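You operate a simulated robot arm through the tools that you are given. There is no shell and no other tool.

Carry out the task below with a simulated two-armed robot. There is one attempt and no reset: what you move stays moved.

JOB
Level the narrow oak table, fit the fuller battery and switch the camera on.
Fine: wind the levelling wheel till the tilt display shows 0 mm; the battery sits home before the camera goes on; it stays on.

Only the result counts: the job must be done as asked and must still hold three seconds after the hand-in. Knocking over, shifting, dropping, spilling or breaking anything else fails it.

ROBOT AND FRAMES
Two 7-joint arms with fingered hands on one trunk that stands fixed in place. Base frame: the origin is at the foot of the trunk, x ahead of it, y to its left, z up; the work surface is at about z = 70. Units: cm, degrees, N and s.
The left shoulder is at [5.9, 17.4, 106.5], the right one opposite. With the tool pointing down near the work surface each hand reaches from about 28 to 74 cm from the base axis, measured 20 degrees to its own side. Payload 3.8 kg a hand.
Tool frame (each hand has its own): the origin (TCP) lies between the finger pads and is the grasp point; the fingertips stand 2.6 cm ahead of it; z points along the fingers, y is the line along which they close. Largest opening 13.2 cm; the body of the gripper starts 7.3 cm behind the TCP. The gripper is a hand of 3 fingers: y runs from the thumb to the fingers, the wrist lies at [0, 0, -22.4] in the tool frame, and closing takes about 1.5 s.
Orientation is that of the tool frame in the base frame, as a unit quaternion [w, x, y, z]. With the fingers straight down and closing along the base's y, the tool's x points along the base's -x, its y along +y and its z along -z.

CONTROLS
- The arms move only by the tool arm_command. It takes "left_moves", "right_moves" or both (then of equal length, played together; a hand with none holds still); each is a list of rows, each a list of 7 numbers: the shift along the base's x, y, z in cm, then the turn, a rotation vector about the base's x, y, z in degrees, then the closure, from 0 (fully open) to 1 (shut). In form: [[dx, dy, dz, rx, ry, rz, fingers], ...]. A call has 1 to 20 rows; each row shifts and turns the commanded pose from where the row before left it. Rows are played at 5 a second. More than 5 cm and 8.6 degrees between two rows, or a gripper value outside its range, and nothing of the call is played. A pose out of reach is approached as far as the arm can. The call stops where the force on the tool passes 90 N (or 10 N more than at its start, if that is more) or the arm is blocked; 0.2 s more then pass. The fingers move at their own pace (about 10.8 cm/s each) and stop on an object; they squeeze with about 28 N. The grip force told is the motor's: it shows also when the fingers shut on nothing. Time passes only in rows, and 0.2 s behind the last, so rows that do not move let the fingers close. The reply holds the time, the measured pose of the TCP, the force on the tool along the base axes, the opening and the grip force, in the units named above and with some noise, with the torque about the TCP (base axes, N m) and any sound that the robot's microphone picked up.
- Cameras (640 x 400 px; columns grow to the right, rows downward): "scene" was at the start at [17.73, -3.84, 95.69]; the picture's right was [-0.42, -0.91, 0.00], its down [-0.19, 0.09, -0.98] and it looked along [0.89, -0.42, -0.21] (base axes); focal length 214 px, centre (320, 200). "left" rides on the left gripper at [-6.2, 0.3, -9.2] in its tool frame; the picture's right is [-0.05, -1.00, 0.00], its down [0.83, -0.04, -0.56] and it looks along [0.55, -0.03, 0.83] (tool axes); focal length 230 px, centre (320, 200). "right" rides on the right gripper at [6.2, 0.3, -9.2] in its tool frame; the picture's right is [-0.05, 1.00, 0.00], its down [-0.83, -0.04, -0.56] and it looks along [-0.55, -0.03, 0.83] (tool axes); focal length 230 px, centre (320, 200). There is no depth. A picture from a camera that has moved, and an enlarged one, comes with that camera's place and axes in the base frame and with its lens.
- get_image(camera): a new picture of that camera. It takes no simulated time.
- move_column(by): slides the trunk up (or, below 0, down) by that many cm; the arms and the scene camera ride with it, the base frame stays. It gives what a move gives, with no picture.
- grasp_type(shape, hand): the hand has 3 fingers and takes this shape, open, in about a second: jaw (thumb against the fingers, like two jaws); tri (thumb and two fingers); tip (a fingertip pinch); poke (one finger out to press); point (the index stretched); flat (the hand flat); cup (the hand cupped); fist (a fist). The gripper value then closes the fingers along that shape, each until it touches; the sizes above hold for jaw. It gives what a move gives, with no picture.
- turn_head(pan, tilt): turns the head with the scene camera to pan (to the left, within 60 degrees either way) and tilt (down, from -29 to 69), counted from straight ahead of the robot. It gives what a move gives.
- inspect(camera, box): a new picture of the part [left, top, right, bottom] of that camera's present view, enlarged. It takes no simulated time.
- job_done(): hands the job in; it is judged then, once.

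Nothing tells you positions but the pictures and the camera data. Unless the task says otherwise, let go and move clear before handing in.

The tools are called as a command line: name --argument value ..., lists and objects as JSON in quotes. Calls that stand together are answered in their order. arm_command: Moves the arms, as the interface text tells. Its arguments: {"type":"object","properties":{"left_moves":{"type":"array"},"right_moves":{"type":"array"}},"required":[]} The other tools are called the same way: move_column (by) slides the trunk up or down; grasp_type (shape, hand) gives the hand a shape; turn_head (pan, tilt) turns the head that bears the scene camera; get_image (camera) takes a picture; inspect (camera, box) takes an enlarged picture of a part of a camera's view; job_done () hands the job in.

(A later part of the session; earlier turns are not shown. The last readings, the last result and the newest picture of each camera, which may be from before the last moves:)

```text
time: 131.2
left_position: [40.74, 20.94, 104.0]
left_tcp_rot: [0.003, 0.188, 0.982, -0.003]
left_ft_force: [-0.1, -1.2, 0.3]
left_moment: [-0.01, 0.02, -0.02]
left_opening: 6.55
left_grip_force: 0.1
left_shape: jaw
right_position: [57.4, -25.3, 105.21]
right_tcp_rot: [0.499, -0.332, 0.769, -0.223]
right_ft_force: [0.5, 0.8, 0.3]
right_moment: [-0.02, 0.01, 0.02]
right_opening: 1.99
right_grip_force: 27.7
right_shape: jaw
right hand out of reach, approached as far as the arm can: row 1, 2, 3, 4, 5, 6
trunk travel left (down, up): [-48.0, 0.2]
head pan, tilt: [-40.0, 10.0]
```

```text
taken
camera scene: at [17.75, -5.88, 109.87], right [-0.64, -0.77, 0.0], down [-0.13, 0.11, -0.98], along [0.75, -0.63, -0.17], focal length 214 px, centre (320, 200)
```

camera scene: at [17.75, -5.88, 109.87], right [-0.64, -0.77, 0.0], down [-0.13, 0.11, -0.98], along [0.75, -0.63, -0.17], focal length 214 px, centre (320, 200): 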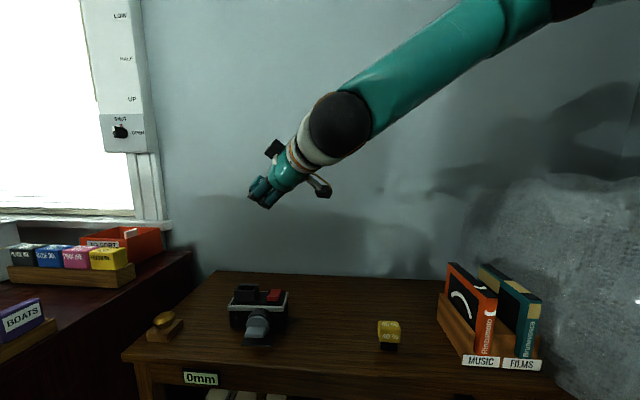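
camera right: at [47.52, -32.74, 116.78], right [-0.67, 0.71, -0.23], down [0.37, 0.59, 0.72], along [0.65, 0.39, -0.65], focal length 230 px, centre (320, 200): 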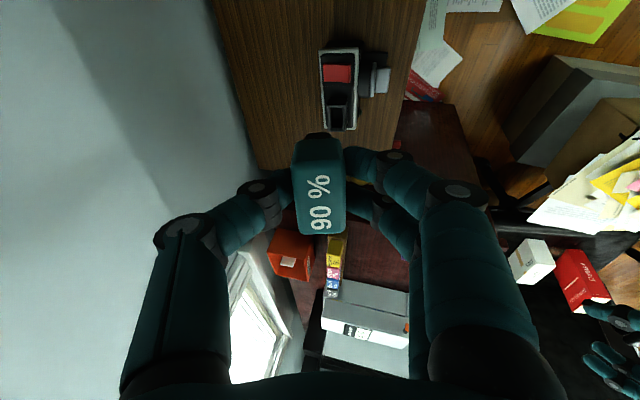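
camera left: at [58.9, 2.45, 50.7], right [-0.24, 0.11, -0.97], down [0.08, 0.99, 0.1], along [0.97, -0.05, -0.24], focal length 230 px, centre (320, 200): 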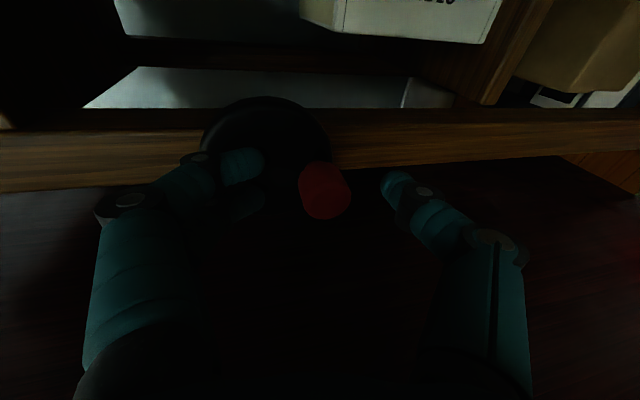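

The elbow still sits near (21, -44, 129), as if the shoulder were in its other solution after the earlier jump. Swinging the arm out to the right should take it back through the sideways direction, so I'll move the hand to about (46, -52, 100), clear of the boxes.

arm_command --right_moves '[[-1.4, -3.3, -0.6, 0, 3.2, 0, 1], [-1.4, -3.3, -0.6, 0, 3.2, 0, 1], [-1.4, -3.3, -0.6, 0, 3.2, 0, 1], [-1.4, -3.3, -0.6, 0, 3.2, 0, 1], [-1.4, -3.3, -0.6, 0, 3.2, 0, 1], [-1.4, -3.3, -0.6, 0, 3.2, 0, 1], [-1.4, -3.3, -0.6, 0, 3.2, 0, 1], [-1.4, -3.3, -0.6, 0, 3.2, 0, 1], [0, 0, 0, 0, 0, 0, 1]]'

turn_head --pan -58 --tilt 5

get_image --camera "scene"

```text
time: 133.2
left_position: [40.77, 21.0, 103.8]
left_tcp_rot: [0.003, 0.188, 0.982, -0.004]
left_ft_force: [-0.1, 1.1, -0.3]
left_moment: [-0.01, 0.02, 0.02]
left_opening: 6.56
left_grip_force: 0.1
left_shape: jaw
right_position: [46.24, -51.62, 100.58]
right_tcp_rot: [0.32, -0.372, 0.859, -0.145]
right_ft_force: [0.1, -0.2, -1.7]
right_moment: [-0.04, 0.0, -0.03]
right_opening: 2.01
right_grip_force: 28.2
right_shape: jaw
trunk travel left (down, up): [-48.0, 0.2]
head pan, tilt: [-40.0, 10.0]
```

```text
time: 134.0
left_position: [40.79, 20.92, 103.93]
left_tcp_rot: [0.004, 0.189, 0.982, -0.004]
left_ft_force: [0.6, -0.1, -0.5]
left_moment: [0.0, -0.01, 0.04]
left_opening: 6.55
left_grip_force: 0.1
left_shape: jaw
right_position: [46.18, -51.74, 100.55]
right_tcp_rot: [0.32, -0.374, 0.858, -0.145]
right_ft_force: [-0.5, 0.2, 0.1]
right_moment: [0.0, 0.01, 0.03]
right_opening: 2.05
right_grip_force: 28.3
right_shape: jaw
trunk travel left (down, up): [-48.0, 0.2]
head pan, tilt: [-58.0, 5.0]
```

```text
taken
camera scene: at [15.51, -7.67, 110.68], right [-0.85, -0.53, 0.0], down [-0.05, 0.07, -1.0], along [0.53, -0.84, -0.09], focal length 214 px, centre (320, 200)
```

scene: 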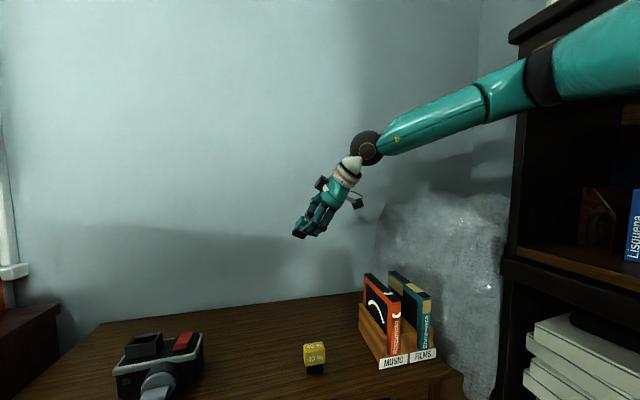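

No flags here, and the upper arm now points almost straight sideways. I'll lower the hand so the elbow comes down on this side.

arm_command --right_moves '[[0, 0.3, -2, 0, 0, 0, 1], [0, 0.3, -2, 0, 0, 0, 1], [0, 0.3, -2, 0, 0, 0, 1], [0, 0.3, -2, 0, 0, 0, 1], [0, 0.3, -2, 0, 0, 0, 1], [0, 0, 0, 0, 0, 0, 1]]'

get_image --camera "scene"

```text
time: 135.4
left_position: [40.69, 20.88, 104.02]
left_tcp_rot: [0.004, 0.188, 0.982, -0.003]
left_ft_force: [0.1, -0.4, 0.7]
left_moment: [0.03, 0.06, 0.01]
left_opening: 6.55
left_grip_force: 0.0
left_shape: jaw
right_position: [46.08, -50.22, 90.63]
right_tcp_rot: [0.321, -0.373, 0.859, -0.145]
right_ft_force: [-0.9, 0.2, -1.0]
right_moment: [-0.02, 0.01, -0.02]
right_opening: 1.98
right_grip_force: 27.7
right_shape: jaw
trunk travel left (down, up): [-48.0, 0.2]
head pan, tilt: [-58.0, 5.0]
```

```text
taken
camera scene: at [15.47, -7.67, 110.69], right [-0.85, -0.53, 0.0], down [-0.05, 0.07, -1.0], along [0.53, -0.84, -0.09], focal length 214 px, centre (320, 200)
```

scene: 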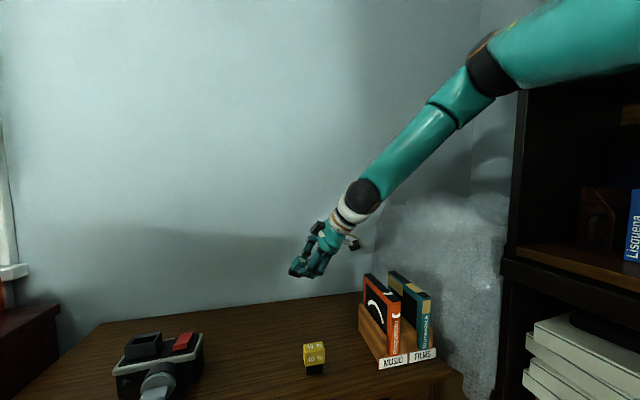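

The shoulder seems to be in its alternate solution (over-abducted); the way back is to swing the upper arm through straight-sideways to slightly behind. I'll level the tool and draw the wrist back toward the robot's right side.

arm_command --right_moves '[[-0.8, 0.6, 1.9, 0, -8, 0, 1], [-0.8, 0.6, 1.9, 0, -8, 0, 1], [-0.8, 0.6, 1.9, 0, -8, 0, 1], [-0.8, 0.6, 1.9, 0, -8, 0, 1], [-0.8, 0.6, 1.9, 0, -8, 0, 1], [-1.5, 0, -1, 0, 0, 0, 1], [-1.5, 0, -1, 0, 0, 0, 1], [0, 0, 0, 0, 0, 0, 1]]'

get_image --camera "scene"

```text
time: 137.2
left_position: [41.88, 21.49, 103.37]
left_tcp_rot: [-0.001, 0.189, 0.982, -0.007]
left_ft_force: [1.2, -0.6, 0.6]
left_moment: [-0.02, -0.01, 0.01]
left_opening: 6.6
left_grip_force: 0.0
left_shape: jaw
right_position: [40.52, -48.11, 100.16]
right_tcp_rot: [0.592, -0.308, 0.697, -0.264]
right_ft_force: [0.0, 0.4, -0.1]
right_moment: [0.02, 0.06, -0.02]
right_opening: 1.97
right_grip_force: 27.8
right_shape: jaw
right hand out of reach, approached as far as the arm can: row 1, 2
trunk travel left (down, up): [-48.0, 0.2]
head pan, tilt: [-58.0, 5.0]
```

```text
taken
camera scene: at [16.79, -7.04, 110.53], right [-0.85, -0.53, 0.01], down [-0.06, 0.07, -1.0], along [0.53, -0.85, -0.09], focal length 214 px, centre (320, 200)
```

scene: 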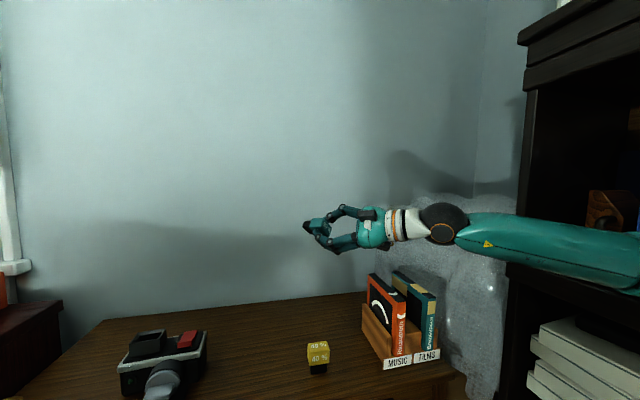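

The elbow has swung to the low side as hoped, but the trunk is being pushed about 1.3 cm, so the elbow must be touching something behind. I'll bring the hand forward straight away to relieve it.

arm_command --right_moves '[[2.5, 0.6, -0.5, 0, 0, 0, 1], [2.5, 0.6, -0.5, 0, 0, 0, 1], [2.5, 0.6, -0.5, 0, 0, 0, 1], [2.5, 0.6, -0.5, 0, 0, 0, 1], [0, 0, 0, 0, 0, 0, 1]]'

get_image --camera "scene"

```text
time: 138.4
left_position: [40.74, 21.12, 103.97]
left_tcp_rot: [0.004, 0.188, 0.982, -0.004]
left_ft_force: [-0.5, -0.6, -0.6]
left_moment: [-0.02, -0.01, -0.01]
left_opening: 6.56
left_grip_force: 0.0
left_shape: jaw
right_position: [49.08, -46.16, 97.96]
right_tcp_rot: [0.595, -0.301, 0.697, -0.264]
right_ft_force: [0.4, 1.0, -0.7]
right_moment: [0.0, 0.01, -0.04]
right_opening: 1.97
right_grip_force: 28.4
right_shape: jaw
trunk travel left (down, up): [-48.0, 0.2]
head pan, tilt: [-58.0, 5.0]
```

```text
taken
camera scene: at [15.45, -7.55, 110.7], right [-0.85, -0.53, 0.0], down [-0.05, 0.07, -1.0], along [0.53, -0.84, -0.09], focal length 214 px, centre (320, 200)
```

scene: 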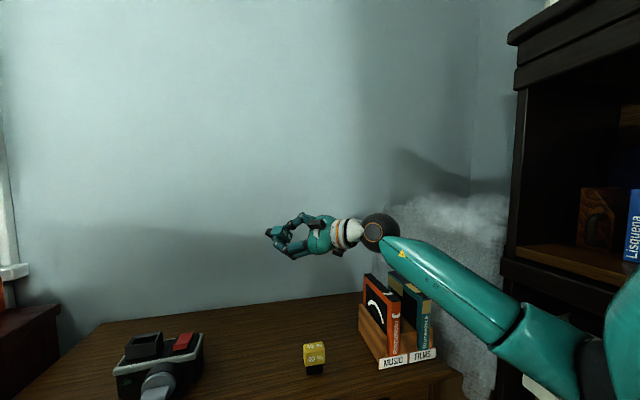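

The trunk is back to normal and the elbow is now low in a natural posture, with the battery still gripped. I'll extend forward while gradually pitching the tool back down.

arm_command --right_moves '[[1.73, 2.07, -1.17, 0, 5.33, 0, 1], [1.73, 2.07, -1.17, 0, 5.33, 0, 1], [1.73, 2.07, -1.17, 0, 5.33, 0, 1], [0.53, 1, -0.93, 0, 6.25, 0, 1], [0.53, 1, -0.93, 0, 6.25, 0, 1], [0.53, 1, -0.93, 0, 6.25, 0, 1], [0.53, 1, -0.93, 0, 6.25, 0, 1], [0, 0, 0, 0, 0, 0, 1]]'

turn_head --pan -45 --tilt 5

get_image --camera "scene"

```text
time: 140.2
left_position: [40.83, 20.95, 104.06]
left_tcp_rot: [0.003, 0.188, 0.982, -0.005]
left_ft_force: [-0.1, 0.1, 0.2]
left_moment: [0.02, -0.01, -0.01]
left_opening: 6.57
left_grip_force: 0.0
left_shape: jaw
right_position: [56.22, -36.31, 90.66]
right_tcp_rot: [0.312, -0.374, 0.862, -0.142]
right_ft_force: [-0.2, -0.4, -0.6]
right_moment: [0.02, 0.03, 0.02]
right_opening: 1.95
right_grip_force: 28.3
right_shape: jaw
trunk travel left (down, up): [-48.0, 0.2]
head pan, tilt: [-58.0, 5.0]
```

```text
time: 140.9
left_position: [40.78, 21.04, 103.9]
left_tcp_rot: [0.003, 0.188, 0.982, -0.004]
left_ft_force: [0.2, -0.1, 0.3]
left_moment: [0.0, 0.0, 0.0]
left_opening: 6.57
left_grip_force: 0.0
left_shape: jaw
right_position: [56.25, -36.2, 90.43]
right_tcp_rot: [0.313, -0.373, 0.862, -0.142]
right_ft_force: [1.0, -0.5, -0.9]
right_moment: [0.03, -0.02, 0.0]
right_opening: 1.97
right_grip_force: 28.3
right_shape: jaw
trunk travel left (down, up): [-48.0, 0.2]
head pan, tilt: [-45.0, 5.0]
```

```text
taken
camera scene: at [17.12, -6.38, 110.68], right [-0.71, -0.71, 0.0], down [-0.06, 0.06, -1.0], along [0.7, -0.7, -0.09], focal length 214 px, centre (320, 200)
```

scene: 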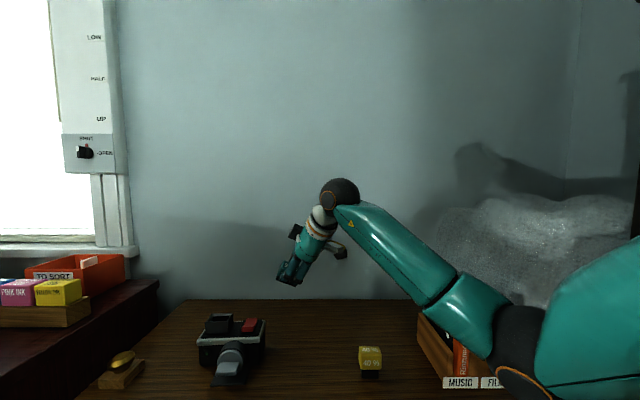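

No flags, and the elbow stays low as I wanted. I'll carry on pitching down toward vertical.

arm_command --right_moves '[[-0.65, 0.75, -0.2, 0, 6.25, 0, 1], [-0.65, 0.75, -0.2, 0, 6.25, 0, 1], [-0.65, 0.75, -0.2, 0, 6.25, 0, 1], [-0.65, 0.75, -0.2, 0, 6.25, 0, 1], [-1.5, 0.5, 0.1, 0, 7, 0, 1], [-1.5, 0.5, 0.1, 0, 7, 0, 1], [0, 0, 0, 0, 0, 0, 1]]'

get_image --camera "scene"

```text
time: 142.5
left_position: [40.68, 20.93, 104.04]
left_tcp_rot: [0.004, 0.189, 0.982, -0.005]
left_ft_force: [0.3, -0.1, -0.2]
left_moment: [0.04, 0.01, -0.01]
left_opening: 6.55
left_grip_force: 0.0
left_shape: jaw
right_position: [50.58, -32.16, 90.14]
right_tcp_rot: [0.006, -0.399, 0.917, -0.008]
right_ft_force: [0.1, 0.7, -0.6]
right_moment: [0.01, 0.0, 0.0]
right_opening: 1.98
right_grip_force: 27.9
right_shape: jaw
trunk travel left (down, up): [-48.0, 0.2]
head pan, tilt: [-45.0, 5.0]
```

```text
taken
camera scene: at [17.12, -6.38, 110.68], right [-0.71, -0.71, 0.0], down [-0.06, 0.06, -1.0], along [0.7, -0.7, -0.09], focal length 214 px, centre (320, 200)
```

scene: 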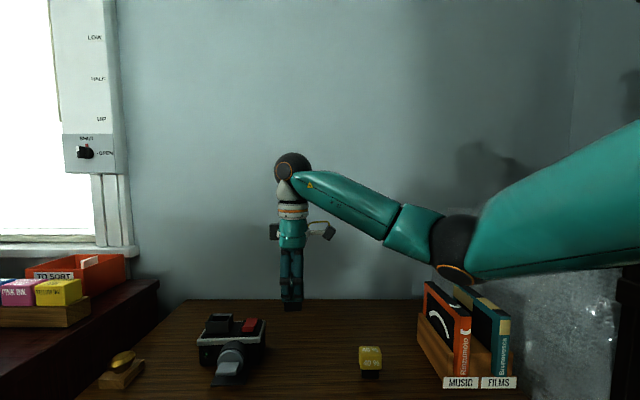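

The hand is vertical again at (50.6, -32.2, 90) in a good posture with no flags. Now I'll extend toward the socket.

arm_command --right_moves '[[2.3, 1.3, 0, 0, 0, 0, 1], [2.6, 1.47, 0, 0, 0, 0, 1], [2.6, 1.47, 0, 0, 0, 0, 1], [2.6, 1.47, 0, 0, 0, 0, 1], [0, 0, 0, 0, 0, 0, 1]]'

get_image --camera "scene"

get_image --camera "right"

```text
time: 143.7
left_position: [40.65, 21.04, 103.88]
left_tcp_rot: [0.003, 0.189, 0.982, -0.004]
left_ft_force: [1.4, -0.3, 0.1]
left_moment: [0.02, 0.0, -0.02]
left_opening: 6.56
left_grip_force: 0.2
left_shape: jaw
right_position: [60.64, -26.73, 90.29]
right_tcp_rot: [0.008, -0.399, 0.917, -0.008]
right_ft_force: [0.3, -0.2, -0.1]
right_moment: [-0.04, 0.03, 0.01]
right_opening: 1.95
right_grip_force: 28.0
right_shape: jaw
trunk travel left (down, up): [-48.0, 0.2]
head pan, tilt: [-45.0, 5.0]
```

```text
taken
camera scene: at [17.1, -6.42, 110.68], right [-0.71, -0.71, 0.0], down [-0.06, 0.06, -1.0], along [0.7, -0.7, -0.09], focal length 214 px, centre (320, 200)
```

scene: 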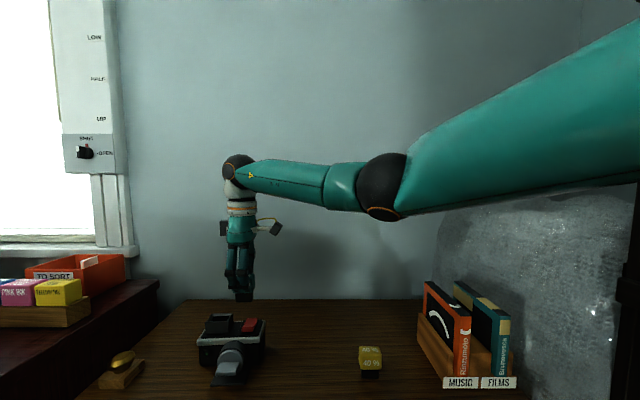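

```text
taken
camera right: at [56.0, -30.96, 99.35], right [-0.7, 0.72, -0.02], down [0.59, 0.58, 0.56], along [0.42, 0.38, -0.83], focal length 230 px, centre (320, 200)
```

right: 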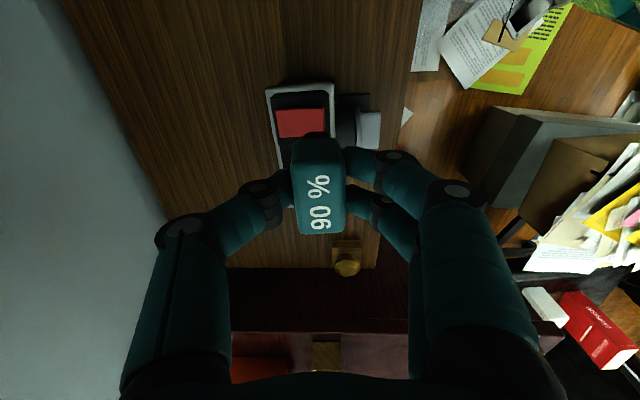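

No flags, and the hand is at (60.6, -26.7, 90.3). I'll move the last few centimetres over the socket, taking out the 1° tilt and adding 1° of yaw.

arm_command --right_moves '[[2.7, 1.65, 0, 0.2, 0.6, 0.5, 1], [2.7, 1.65, 0, 0.26, 0.6, 0.6, 1], [0.1, 0.07, 0, 0, 0, 0, 1], [0, 0, 0, 0, 0, 0, 1]]'

turn_head --pan -22 --tilt 25

inspect --camera "scene" --box '[260, 80, 400, 200]'

get_image --camera "right"

```text
time: 144.7
left_position: [40.7, 20.91, 104.08]
left_tcp_rot: [0.004, 0.188, 0.982, -0.004]
left_ft_force: [-0.2, -0.7, 0.2]
left_moment: [0.01, 0.02, 0.03]
left_opening: 6.53
left_grip_force: 0.0
left_shape: jaw
right_position: [64.39, -23.32, 90.19]
right_tcp_rot: [0.0, -0.409, 0.912, 0.0]
right_ft_force: [0.3, 0.1, 0.2]
right_moment: [0.05, -0.02, 0.0]
right_opening: 1.98
right_grip_force: 27.6
right_shape: jaw
right hand out of reach, approached as far as the arm can: row 2
trunk travel left (down, up): [-48.0, 0.2]
head pan, tilt: [-45.0, 5.0]
```

```text
time: 145.6
left_position: [40.77, 21.05, 103.99]
left_tcp_rot: [0.005, 0.189, 0.982, -0.004]
left_ft_force: [0.1, -0.6, 0.3]
left_moment: [-0.01, 0.0, 0.0]
left_opening: 6.55
left_grip_force: 0.1
left_shape: jaw
right_position: [64.36, -23.36, 90.07]
right_tcp_rot: [0.0, -0.408, 0.913, -0.001]
right_ft_force: [1.0, 0.1, -0.4]
right_moment: [-0.01, 0.02, 0.02]
right_opening: 1.98
right_grip_force: 28.3
right_shape: jaw
trunk travel left (down, up): [-48.0, 0.2]
head pan, tilt: [-22.0, 25.0]
```

```text
3.33 times, centred on (330, 140) of scene
camera zoom: at [19.17, -3.34, 107.44], right [-0.38, -0.93, 0.0], down [-0.39, 0.16, -0.91], along [0.84, -0.34, -0.42], focal length 715 px, centre (287, 400)
```

zoom: 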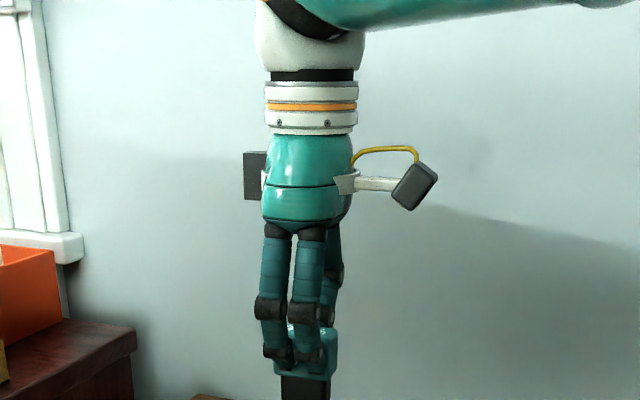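

```text
taken
camera right: at [59.98, -27.79, 99.33], right [-0.71, 0.7, 0.0], down [0.59, 0.59, 0.55], along [0.39, 0.39, -0.83], focal length 230 px, centre (320, 200)
```

right: 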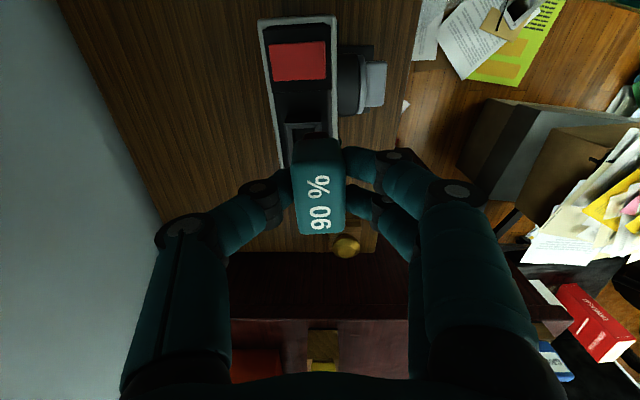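

The vertical pose is exact now, but the reach ends 1.8 cm short at this height. I'll go down to about 86.8 (plug still above the rim) and extend the rest.

arm_command --right_moves '[[0, 0, -1.7, 0, 0, 0, 1], [0, 0, -1.6, 0, 0, 0, 1], [0.6, 0, 0, 0, 0, 0, 1], [0.6, 0, 0, 0, 0, 0, 1], [0.5, 0, 0, 0, 0, 0, 1], [0, 0, 0, 0, 0, 0, 1]]'

turn_head --pan -22 --tilt 35

get_image --camera "scene"

get_image --camera "right"

```text
time: 147.0
left_position: [40.68, 20.89, 103.97]
left_tcp_rot: [0.004, 0.188, 0.982, -0.005]
left_ft_force: [-0.3, -1.3, -0.3]
left_moment: [0.0, -0.01, 0.0]
left_opening: 6.56
left_grip_force: 0.1
left_shape: jaw
right_position: [64.02, -23.57, 86.81]
right_tcp_rot: [-0.001, -0.409, 0.913, -0.001]
right_ft_force: [0.4, 0.1, -0.6]
right_moment: [-0.01, 0.01, -0.03]
right_opening: 1.95
right_grip_force: 28.2
right_shape: jaw
right hand out of reach, approached as far as the arm can: row 2, 3, 4, 5
trunk travel left (down, up): [-48.0, 0.2]
head pan, tilt: [-22.0, 25.0]
```

```text
time: 147.7
left_position: [40.76, 21.01, 103.83]
left_tcp_rot: [0.004, 0.188, 0.982, -0.005]
left_ft_force: [0.6, -0.3, -0.2]
left_moment: [-0.01, -0.01, -0.01]
left_opening: 6.56
left_grip_force: 0.0
left_shape: jaw
right_position: [63.91, -23.51, 86.81]
right_tcp_rot: [-0.001, -0.408, 0.913, -0.001]
right_ft_force: [-0.1, 0.0, 0.1]
right_moment: [0.03, -0.01, -0.01]
right_opening: 1.97
right_grip_force: 27.8
right_shape: jaw
trunk travel left (down, up): [-48.0, 0.2]
head pan, tilt: [-22.0, 35.0]
```

```text
taken
camera scene: at [18.8, -3.18, 105.87], right [-0.37, -0.93, 0.0], down [-0.53, 0.21, -0.82], along [0.76, -0.31, -0.57], focal length 214 px, centre (320, 200)
```

scene: 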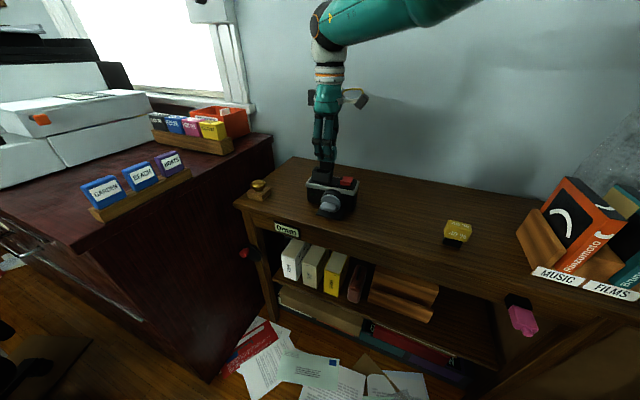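

```text
taken
camera right: at [59.59, -27.96, 96.02], right [-0.71, 0.7, 0.0], down [0.59, 0.59, 0.55], along [0.39, 0.39, -0.83], focal length 230 px, centre (320, 200)
```

right: 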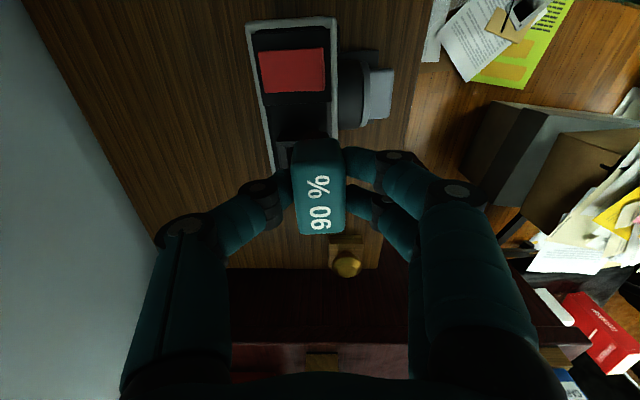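

Lowering costs reach, so a joint limit is still close by. I'll look at the arm from a level view to see where the elbow sits.

turn_head --pan -35 --tilt 2

get_image --camera "scene"

```text
time: 148.7
left_position: [40.71, 20.97, 103.96]
left_tcp_rot: [0.005, 0.188, 0.982, -0.004]
left_ft_force: [0.2, -0.2, -0.6]
left_moment: [0.02, 0.02, 0.02]
left_opening: 6.54
left_grip_force: 0.2
left_shape: jaw
right_position: [64.07, -23.66, 86.71]
right_tcp_rot: [-0.001, -0.408, 0.913, 0.0]
right_ft_force: [0.4, 0.7, -1.4]
right_moment: [0.02, 0.02, 0.03]
right_opening: 1.98
right_grip_force: 28.3
right_shape: jaw
trunk travel left (down, up): [-48.0, 0.2]
head pan, tilt: [-35.0, 2.0]
```

```text
taken
camera scene: at [18.08, -5.09, 111.15], right [-0.57, -0.82, 0.0], down [-0.03, 0.02, -1.0], along [0.82, -0.57, -0.04], focal length 214 px, centre (320, 200)
```

scene: 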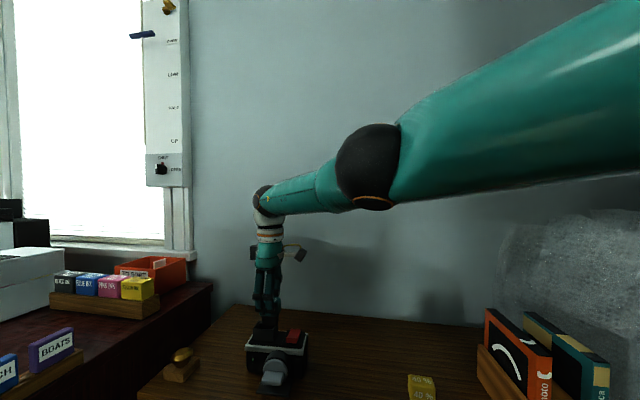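

The hand stops on a constant 59 cm sphere from the shoulder, so a perfectly vertical hand just can't reach over the socket. The fix is to regrip the battery with the hand leaning 20° along the battery's long side, so the wrist sits closer while the battery stays upright. I'll take it back to a free spot on the table.

arm_command --right_moves '[[-0.5, -0.3, 2, 0, 0, 0, 1], [-2.4, -1.5, 0.5, 0, 0, 0, 1], [-2.6, -1.7, 0, 0, 0, 0, 1], [-2.6, -1.7, 0, 0, 0, 0, 1], [-2.6, -1.7, 0, 0, 0, 0, 1], [-2.6, -1.7, 0, 0, 0, 0, 1], [-0.7, -1.6, 0, 0, 0, 0, 1], [0, 0, 0, 0, 0, 0, 1]]'

turn_head --pan -30 --tilt 35

get_image --camera "scene"

```text
time: 150.5
left_position: [40.73, 20.91, 103.87]
left_tcp_rot: [0.004, 0.188, 0.982, -0.004]
left_ft_force: [-0.4, 0.7, -0.1]
left_moment: [-0.01, 0.03, -0.01]
left_opening: 6.56
left_grip_force: 0.1
left_shape: jaw
right_position: [49.76, -33.85, 89.44]
right_tcp_rot: [-0.001, -0.408, 0.913, 0.0]
right_ft_force: [1.3, -0.1, 0.3]
right_moment: [0.03, -0.01, 0.03]
right_opening: 1.98
right_grip_force: 28.3
right_shape: jaw
trunk travel left (down, up): [-48.0, 0.2]
head pan, tilt: [-35.0, 2.0]
```

```text
time: 151.5
left_position: [40.85, 20.95, 103.98]
left_tcp_rot: [0.004, 0.189, 0.982, -0.005]
left_ft_force: [-0.8, -0.1, 0.1]
left_moment: [0.02, 0.01, 0.02]
left_opening: 6.58
left_grip_force: 0.0
left_shape: jaw
right_position: [49.86, -33.78, 89.39]
right_tcp_rot: [-0.002, -0.409, 0.913, 0.0]
right_ft_force: [-0.2, 0.7, -0.2]
right_moment: [0.0, 0.0, -0.03]
right_opening: 1.97
right_grip_force: 27.6
right_shape: jaw
trunk travel left (down, up): [-48.0, 0.2]
head pan, tilt: [-30.0, 35.0]
```

```text
taken
camera scene: at [18.26, -4.29, 105.87], right [-0.5, -0.87, 0.0], down [-0.5, 0.29, -0.82], along [0.71, -0.41, -0.57], focal length 214 px, centre (320, 200)
```

scene: 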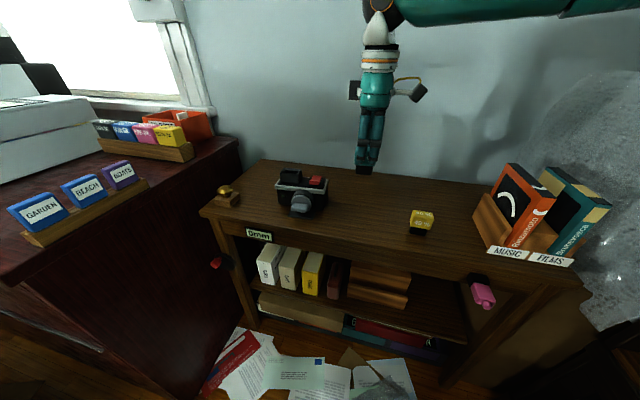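

There's a free spot below the hand here at (49.8, -33.8). I'll lower the battery toward the table and watch for contact.

arm_command --right_moves '[[0, 0, -3, 0, 0, 0, 1], [0, 0, -3, 0, 0, 0, 1], [0, 0, -3, 0, 0, 0, 1], [0, 0, -3, 0, 0, 0, 1], [0, 0, -0.8, 0, 0, 0, 1], [0, 0, 0, 0, 0, 0, 1]]'

inspect --camera "scene" --box '[320, 130, 440, 240]'

inspect --camera "right" --box '[220, 100, 420, 240]'

```text
time: 152.9
left_position: [40.81, 20.9, 103.96]
left_tcp_rot: [0.004, 0.188, 0.982, -0.004]
left_ft_force: [0.0, -0.3, 0.8]
left_moment: [-0.01, 0.02, -0.01]
left_opening: 6.56
left_grip_force: 0.1
left_shape: jaw
right_position: [49.91, -33.61, 76.37]
right_tcp_rot: [-0.001, -0.408, 0.913, 0.0]
right_ft_force: [-0.1, -0.5, -0.5]
right_moment: [0.01, -0.01, 0.01]
right_opening: 1.98
right_grip_force: 27.5
right_shape: jaw
trunk travel left (down, up): [-48.0, 0.2]
head pan, tilt: [-30.0, 35.0]
```

```text
3.64 times, centred on (380, 185) of scene
camera zoom: at [18.26, -4.29, 105.86], right [-0.5, -0.87, 0.0], down [-0.5, 0.29, -0.82], along [0.71, -0.41, -0.57], focal length 780 px, centre (102, 254)
```

zoom: 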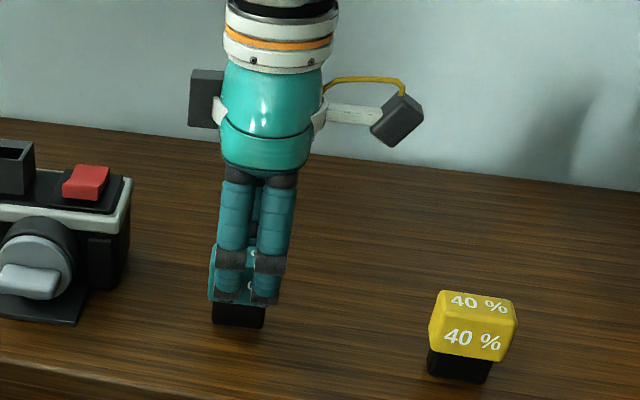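

```text
2.86 times, centred on (320, 170) of right
camera zoom: at [45.5, -38.14, 85.68], right [-0.71, 0.7, 0.0], down [0.59, 0.59, 0.55], along [0.39, 0.39, -0.83], focal length 657 px, centre (320, 286)
```

zoom: 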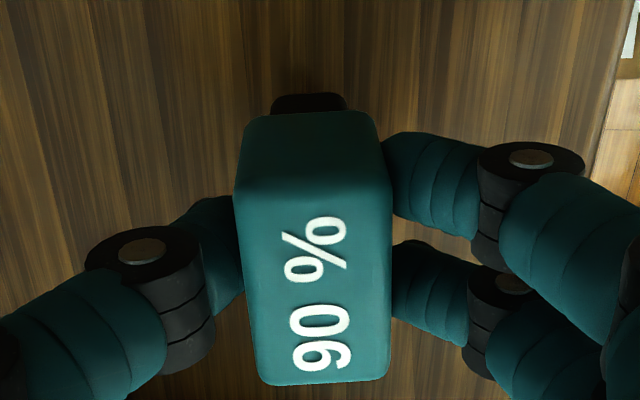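

No contact yet at 76.4, and the battery still sits squarely in the grip. I'll ease it the last half centimetre down.

arm_command --right_moves '[[0, 0, -0.2, 0, 0, 0, 1], [0, 0, -0.2, 0, 0, 0, 1], [0, 0, -0.1, 0, 0, 0, 1], [0, 0, 0, 0, 0, 0, 1]]'

```text
time: 153.9
left_position: [40.75, 21.01, 103.87]
left_tcp_rot: [0.004, 0.188, 0.982, -0.005]
left_ft_force: [0.4, 0.5, 0.4]
left_moment: [0.01, 0.0, -0.02]
left_opening: 6.56
left_grip_force: 0.1
left_shape: jaw
right_position: [49.93, -33.67, 75.87]
right_tcp_rot: [-0.001, -0.409, 0.913, 0.0]
right_ft_force: [-0.1, -0.3, -1.0]
right_moment: [0.0, 0.04, -0.01]
right_opening: 1.98
right_grip_force: 27.8
right_shape: jaw
trunk travel left (down, up): [-48.0, 0.2]
head pan, tilt: [-30.0, 35.0]
```

Still no contact force; I'll go a touch lower.

arm_command --right_moves '[[0, 0, -0.12, 0, 0, 0, 1], [0, 0, -0.1, 0, 0, 0, 1], [0, 0, 0, 0, 0, 0, 1]]'

```text
time: 154.7
left_position: [40.68, 20.89, 103.97]
left_tcp_rot: [0.005, 0.188, 0.982, -0.004]
left_ft_force: [-0.6, 0.6, 0.5]
left_moment: [0.0, 0.05, 0.01]
left_opening: 6.56
left_grip_force: 0.0
left_shape: jaw
right_position: [50.02, -33.78, 75.82]
right_tcp_rot: [0.0, -0.408, 0.913, -0.002]
right_ft_force: [-1.1, -0.7, 3.8]
right_moment: [-0.01, 0.01, 0.03]
right_opening: 1.97
right_grip_force: 28.2
right_shape: jaw
trunk travel left (down, up): [-48.0, 0.2]
head pan, tilt: [-30.0, 35.0]
```

Contact: about 4 N upward, so the battery stands on the table. I'll release it and rise a little.

arm_command --right_moves '[[0, 0, 0, 0, 0, 0, 0.8], [0, 0, 0, 0, 0, 0, 0.65], [0, 0, 0, 0, 0, 0, 0.5], [0, 0, 0, 0, 0, 0, 0.5], [0, 0, 2, 0, 0, 0, 0.5], [0, 0, 2.5, 0, 0, 0, 0.5], [0, 0, 2.5, 0, 0, 0, 0.5]]'

get_image --camera "right"

inspect --camera "scene" --box '[320, 120, 440, 240]'

```text
time: 156.3
left_position: [40.7, 21.03, 103.97]
left_tcp_rot: [0.003, 0.188, 0.982, -0.004]
left_ft_force: [0.1, 1.2, 0.2]
left_moment: [0.0, 0.0, 0.02]
left_opening: 6.58
left_grip_force: 0.0
left_shape: jaw
right_position: [49.96, -33.73, 82.74]
right_tcp_rot: [-0.001, -0.408, 0.913, 0.0]
right_ft_force: [-0.1, 0.4, 0.7]
right_moment: [-0.02, -0.02, 0.0]
right_opening: 6.53
right_grip_force: 0.0
right_shape: jaw
trunk travel left (down, up): [-48.0, 0.2]
head pan, tilt: [-30.0, 35.0]
```

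```text
taken
camera right: at [45.64, -38.16, 91.99], right [-0.71, 0.7, 0.0], down [0.59, 0.59, 0.55], along [0.39, 0.39, -0.83], focal length 230 px, centre (320, 200)
```

right: 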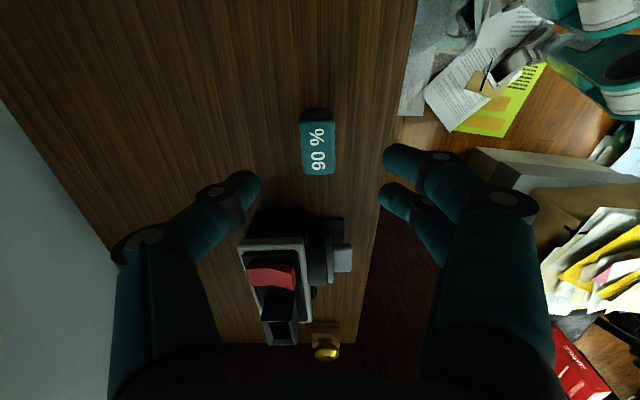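

```text
3.33 times, centred on (380, 180) of scene
camera zoom: at [18.24, -4.28, 105.87], right [-0.5, -0.87, 0.0], down [-0.5, 0.29, -0.82], along [0.71, -0.41, -0.57], focal length 715 px, centre (120, 267)
```

zoom: 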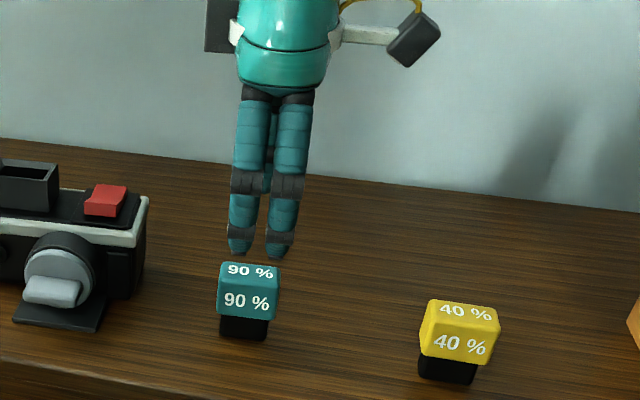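

The battery stands upright at about (50.0, -33.75). I'll lean the hand 20° (wrist back toward the robot, along the battery's long axis) and shift it so the fingertips stay centred on the head.

arm_command --right_moves '[[-0.17, -0.19, 0, 4.97, -4.45, 0, 0.5], [-0.17, -0.19, 0, 4.97, -4.45, 0, 0.5], [-0.17, -0.19, 0, 4.97, -4.45, 0, 0.5], [0, 0, -2, 0, 0, 0, 0.5], [0, 0, 0, 0, 0, 0, 0.5]]'

get_image --camera "right"

inspect --camera "scene" --box '[320, 120, 440, 240]'

```text
time: 157.5
left_position: [40.73, 20.99, 103.97]
left_tcp_rot: [0.004, 0.188, 0.982, -0.004]
left_ft_force: [0.4, 0.9, 0.1]
left_moment: [-0.03, -0.05, 0.01]
left_opening: 6.56
left_grip_force: 0.0
left_shape: jaw
right_position: [49.44, -34.19, 80.73]
right_tcp_rot: [0.158, -0.404, 0.898, 0.071]
right_ft_force: [0.2, 0.3, 0.6]
right_moment: [0.01, 0.01, -0.03]
right_opening: 6.54
right_grip_force: 0.1
right_shape: jaw
trunk travel left (down, up): [-48.0, 0.2]
head pan, tilt: [-30.0, 35.0]
```

```text
taken
camera right: at [43.14, -40.77, 87.25], right [-0.71, 0.7, 0.02], down [0.42, 0.41, 0.81], along [0.56, 0.58, -0.59], focal length 230 px, centre (320, 200)
```

right: 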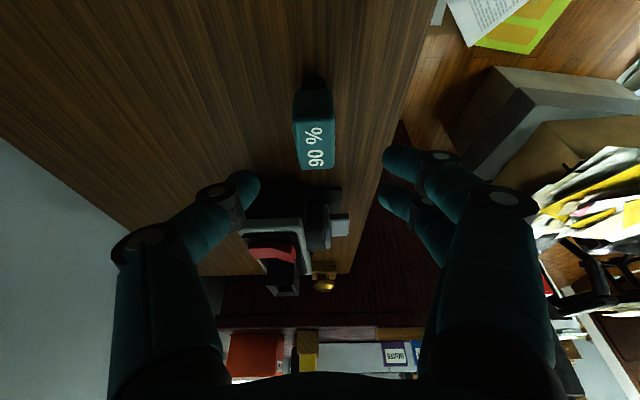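

```text
3.33 times, centred on (380, 180) of scene
camera zoom: at [18.22, -4.29, 105.87], right [-0.5, -0.87, 0.0], down [-0.5, 0.29, -0.82], along [0.71, -0.41, -0.57], focal length 715 px, centre (120, 267)
```

zoom: 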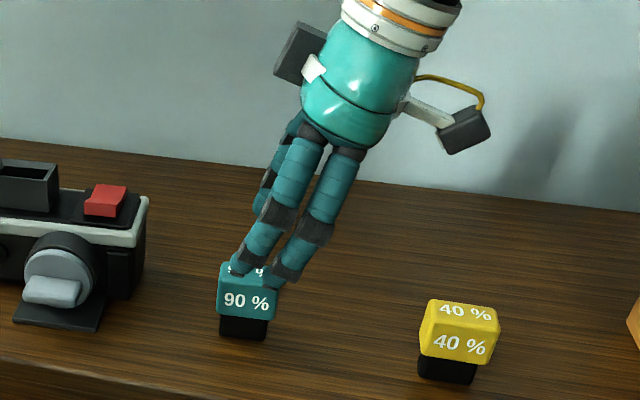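

The lean is as intended. I'll zoom in to verify lateral centring before descending.

inspect --camera "right" --box '[240, 70, 400, 200]'

```text
3.08 times, centred on (320, 135) of right
camera zoom: at [43.14, -40.77, 87.25], right [-0.71, 0.7, 0.02], down [0.42, 0.41, 0.81], along [0.56, 0.58, -0.59], focal length 708 px, centre (320, 400)
```

zoom: 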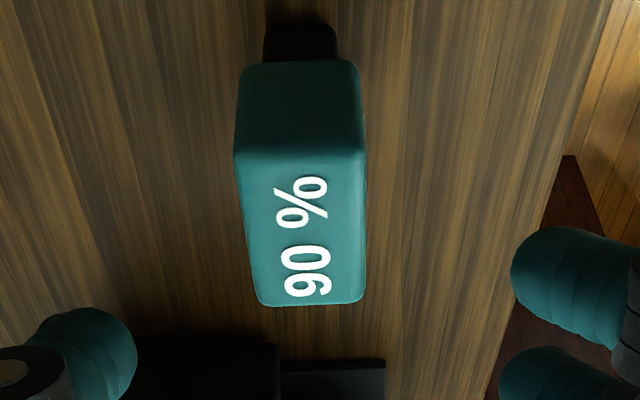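

The battery is about 0.25 cm toward the thumb side; I'll correct that while descending to 76.3.

arm_command --right_moves '[[0.19, -0.17, -1.5, 0, 0, 0, 0.5], [0, 0, -1.5, 0, 0, 0, 0.5], [0, 0, -1.4, 0, 0, 0, 0.5], [0, 0, 0, 0, 0, 0, 0.5]]'

inspect --camera "right" --box '[220, 90, 420, 230]'

inspect --camera "scene" --box '[330, 140, 420, 230]'

```text
time: 158.5
left_position: [40.66, 20.93, 103.91]
left_tcp_rot: [0.004, 0.189, 0.982, -0.005]
left_ft_force: [0.4, 1.1, 0.1]
left_moment: [0.02, 0.0, 0.02]
left_opening: 6.57
left_grip_force: 0.2
left_shape: jaw
right_position: [49.55, -34.57, 76.32]
right_tcp_rot: [0.159, -0.402, 0.899, 0.071]
right_ft_force: [-0.8, -0.4, -0.2]
right_moment: [0.02, 0.0, 0.01]
right_opening: 6.53
right_grip_force: 0.0
right_shape: jaw
trunk travel left (down, up): [-48.0, 0.2]
head pan, tilt: [-30.0, 35.0]
```

```text
2.86 times, centred on (320, 160) of right
camera zoom: at [43.36, -40.93, 82.88], right [-0.71, 0.7, 0.02], down [0.43, 0.41, 0.81], along [0.56, 0.58, -0.59], focal length 657 px, centre (320, 314)
```

zoom: 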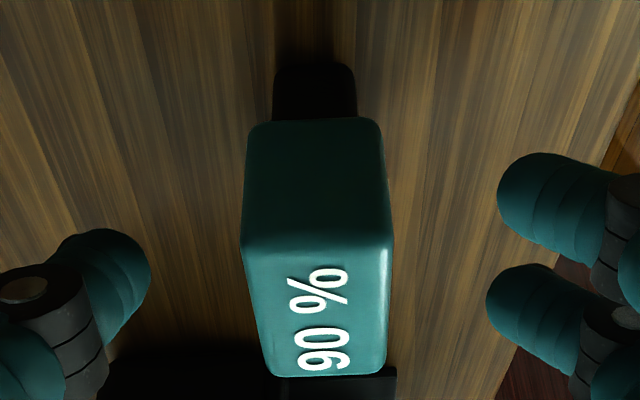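

```text
4.44 times, centred on (375, 185) of scene
camera zoom: at [18.24, -4.28, 105.87], right [-0.5, -0.87, 0.0], down [-0.5, 0.29, -0.82], along [0.71, -0.41, -0.57], focal length 953 px, centre (76, 267)
```

zoom: 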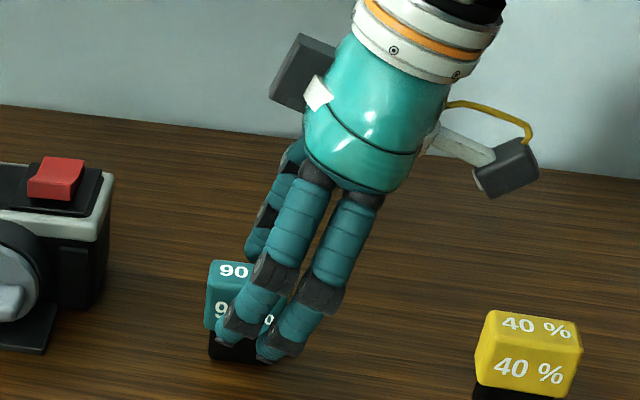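

The battery is midway between thumb and fingers. I'll close the grip.

arm_command --right_moves '[[0, 0, 0, 0, 0, 0, 0.6], [0, 0, 0, 0, 0, 0, 0.7], [0, 0, 0, 0, 0, 0, 0.8], [0, 0, 0, 0, 0, 0, 0.9], [0, 0, 0, 0, 0, 0, 1], [0, 0, 0, 0, 0, 0, 1], [0, 0, 0, 0, 0, 0, 1]]'

inspect --camera "right" --box '[220, 90, 420, 230]'

inspect --camera "scene" --box '[330, 140, 420, 230]'

```text
time: 160.1
left_position: [40.78, 20.94, 104.04]
left_tcp_rot: [0.004, 0.189, 0.982, -0.005]
left_ft_force: [-0.5, -0.3, -0.1]
left_moment: [-0.01, -0.01, 0.01]
left_opening: 6.56
left_grip_force: 0.1
left_shape: jaw
right_position: [49.59, -34.53, 76.38]
right_tcp_rot: [0.158, -0.403, 0.899, 0.071]
right_ft_force: [-0.3, 0.6, 0.6]
right_moment: [0.01, -0.03, 0.0]
right_opening: 1.95
right_grip_force: 28.7
right_shape: jaw
trunk travel left (down, up): [-48.0, 0.2]
head pan, tilt: [-30.0, 35.0]
```

```text
2.86 times, centred on (320, 160) of right
camera zoom: at [43.36, -40.95, 82.89], right [-0.71, 0.7, 0.02], down [0.43, 0.41, 0.81], along [0.56, 0.58, -0.59], focal length 657 px, centre (320, 314)
```

zoom: 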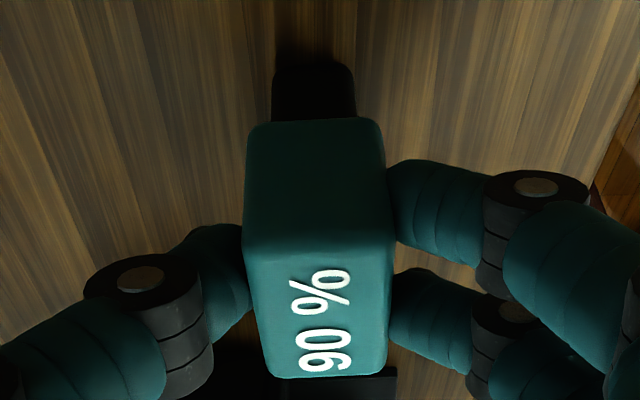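

```text
4.44 times, centred on (375, 185) of scene
camera zoom: at [18.26, -4.28, 105.86], right [-0.5, -0.87, 0.0], down [-0.5, 0.29, -0.82], along [0.71, -0.41, -0.57], focal length 953 px, centre (76, 267)
```

zoom: 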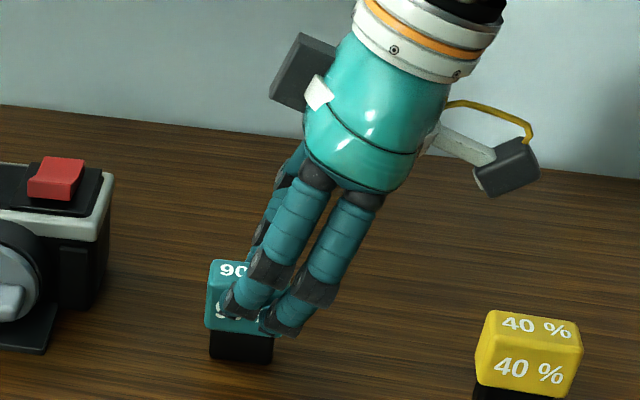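

The battery is gripped with the hand leaning and the battery upright. I'll lift it and carry it toward the socket in steps.

arm_command --right_moves '[[0, 0, 1.0, 0, 0, 0, 1], [0, 0, 2.5, 0, 0, 0, 1], [0, 0, 3, 0, 0, 0, 1], [0, 0, 3, 0, 0, 0, 1], [0, 0, 2, 0, 0, 0, 1], [2.3, 1.5, 0, 0, 0, 0, 1], [2.3, 1.5, 0, 0, 0, 0, 1], [2.3, 1.5, 0, 0, 0, 0, 1], [0, 0, 0, 0, 0, 0, 1]]'

get_image --camera "scene"

```text
time: 162.1
left_position: [40.63, 20.89, 103.96]
left_tcp_rot: [0.004, 0.188, 0.982, -0.004]
left_ft_force: [0.2, -0.6, -0.4]
left_moment: [0.0, 0.01, 0.0]
left_opening: 6.55
left_grip_force: 0.0
left_shape: jaw
right_position: [56.45, -30.07, 88.14]
right_tcp_rot: [0.158, -0.403, 0.899, 0.071]
right_ft_force: [-0.5, 0.0, -0.8]
right_moment: [-0.01, 0.0, 0.0]
right_opening: 1.97
right_grip_force: 27.8
right_shape: jaw
trunk travel left (down, up): [-48.0, 0.2]
head pan, tilt: [-30.0, 35.0]
```

```text
taken
camera scene: at [18.23, -4.31, 105.87], right [-0.5, -0.87, 0.0], down [-0.5, 0.29, -0.82], along [0.71, -0.41, -0.57], focal length 214 px, centre (320, 200)
```

scene: 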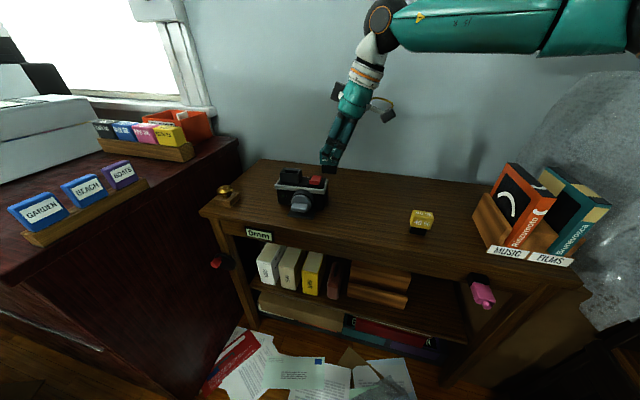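

No flags so far. I'll continue the remaining 11 cm to above the socket.

arm_command --right_moves '[[2.2, 1.5, 0, 0, 0, 0, 1], [2.3, 1.5, 0, 0, 0, 0, 1], [2.3, 1.5, 0, 0, 0, 0, 1], [1.5, 1.0, 0, 0, 0, 0, 1], [0.84, 0.59, 0, 0, 0, 0, 1], [0, 0, 0, 0, 0, 0, 1]]'

turn_head --pan -22 --tilt 30

inspect --camera "scene" --box '[270, 110, 370, 200]'

get_image --camera "right"

```text
time: 163.5
left_position: [40.82, 20.9, 103.98]
left_tcp_rot: [0.003, 0.187, 0.982, -0.005]
left_ft_force: [-0.3, -1.0, 0.7]
left_moment: [-0.01, -0.01, 0.03]
left_opening: 6.57
left_grip_force: 0.1
left_shape: jaw
right_position: [65.8, -23.94, 87.96]
right_tcp_rot: [0.159, -0.402, 0.899, 0.072]
right_ft_force: [0.0, 0.8, -0.6]
right_moment: [0.0, -0.01, 0.0]
right_opening: 1.98
right_grip_force: 28.4
right_shape: jaw
trunk travel left (down, up): [-48.0, 0.2]
head pan, tilt: [-30.0, 35.0]
```

```text
time: 164.2
left_position: [40.77, 20.89, 103.99]
left_tcp_rot: [0.003, 0.188, 0.982, -0.005]
left_ft_force: [0.2, 0.3, 0.6]
left_moment: [0.01, 0.02, 0.02]
left_opening: 6.57
left_grip_force: 0.1
left_shape: jaw
right_position: [65.71, -23.86, 87.93]
right_tcp_rot: [0.158, -0.402, 0.899, 0.07]
right_ft_force: [0.1, -0.5, -0.9]
right_moment: [-0.02, -0.01, -0.04]
right_opening: 1.99
right_grip_force: 27.3
right_shape: jaw
trunk travel left (down, up): [-48.0, 0.2]
head pan, tilt: [-22.0, 30.0]
```

```text
4.44 times, centred on (320, 155) of scene
camera zoom: at [19.01, -3.27, 106.64], right [-0.38, -0.93, 0.0], down [-0.46, 0.19, -0.87], along [0.8, -0.32, -0.5], focal length 953 px, centre (320, 400)
```

zoom: 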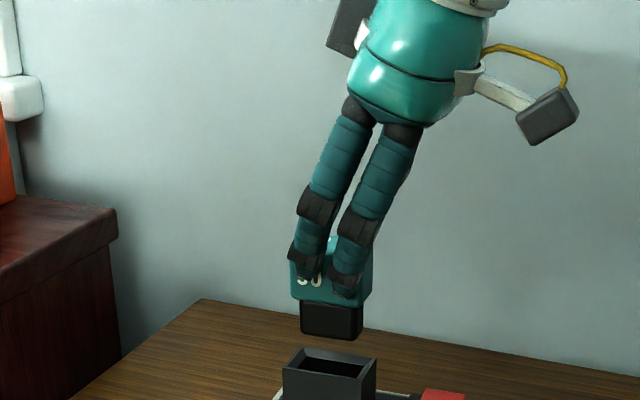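

```text
taken
camera right: at [59.45, -30.38, 94.47], right [-0.71, 0.7, 0.02], down [0.43, 0.41, 0.81], along [0.56, 0.58, -0.59], focal length 230 px, centre (320, 200)
```

right: 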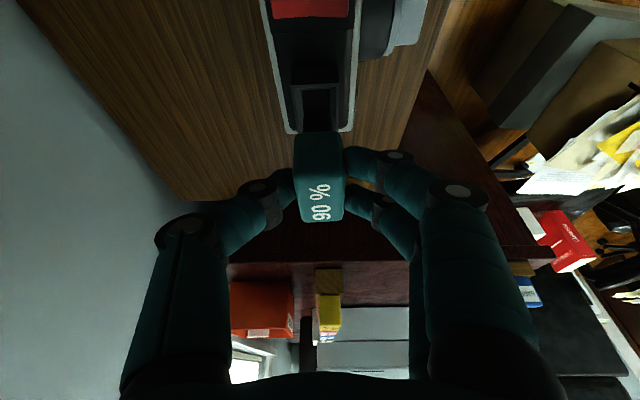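

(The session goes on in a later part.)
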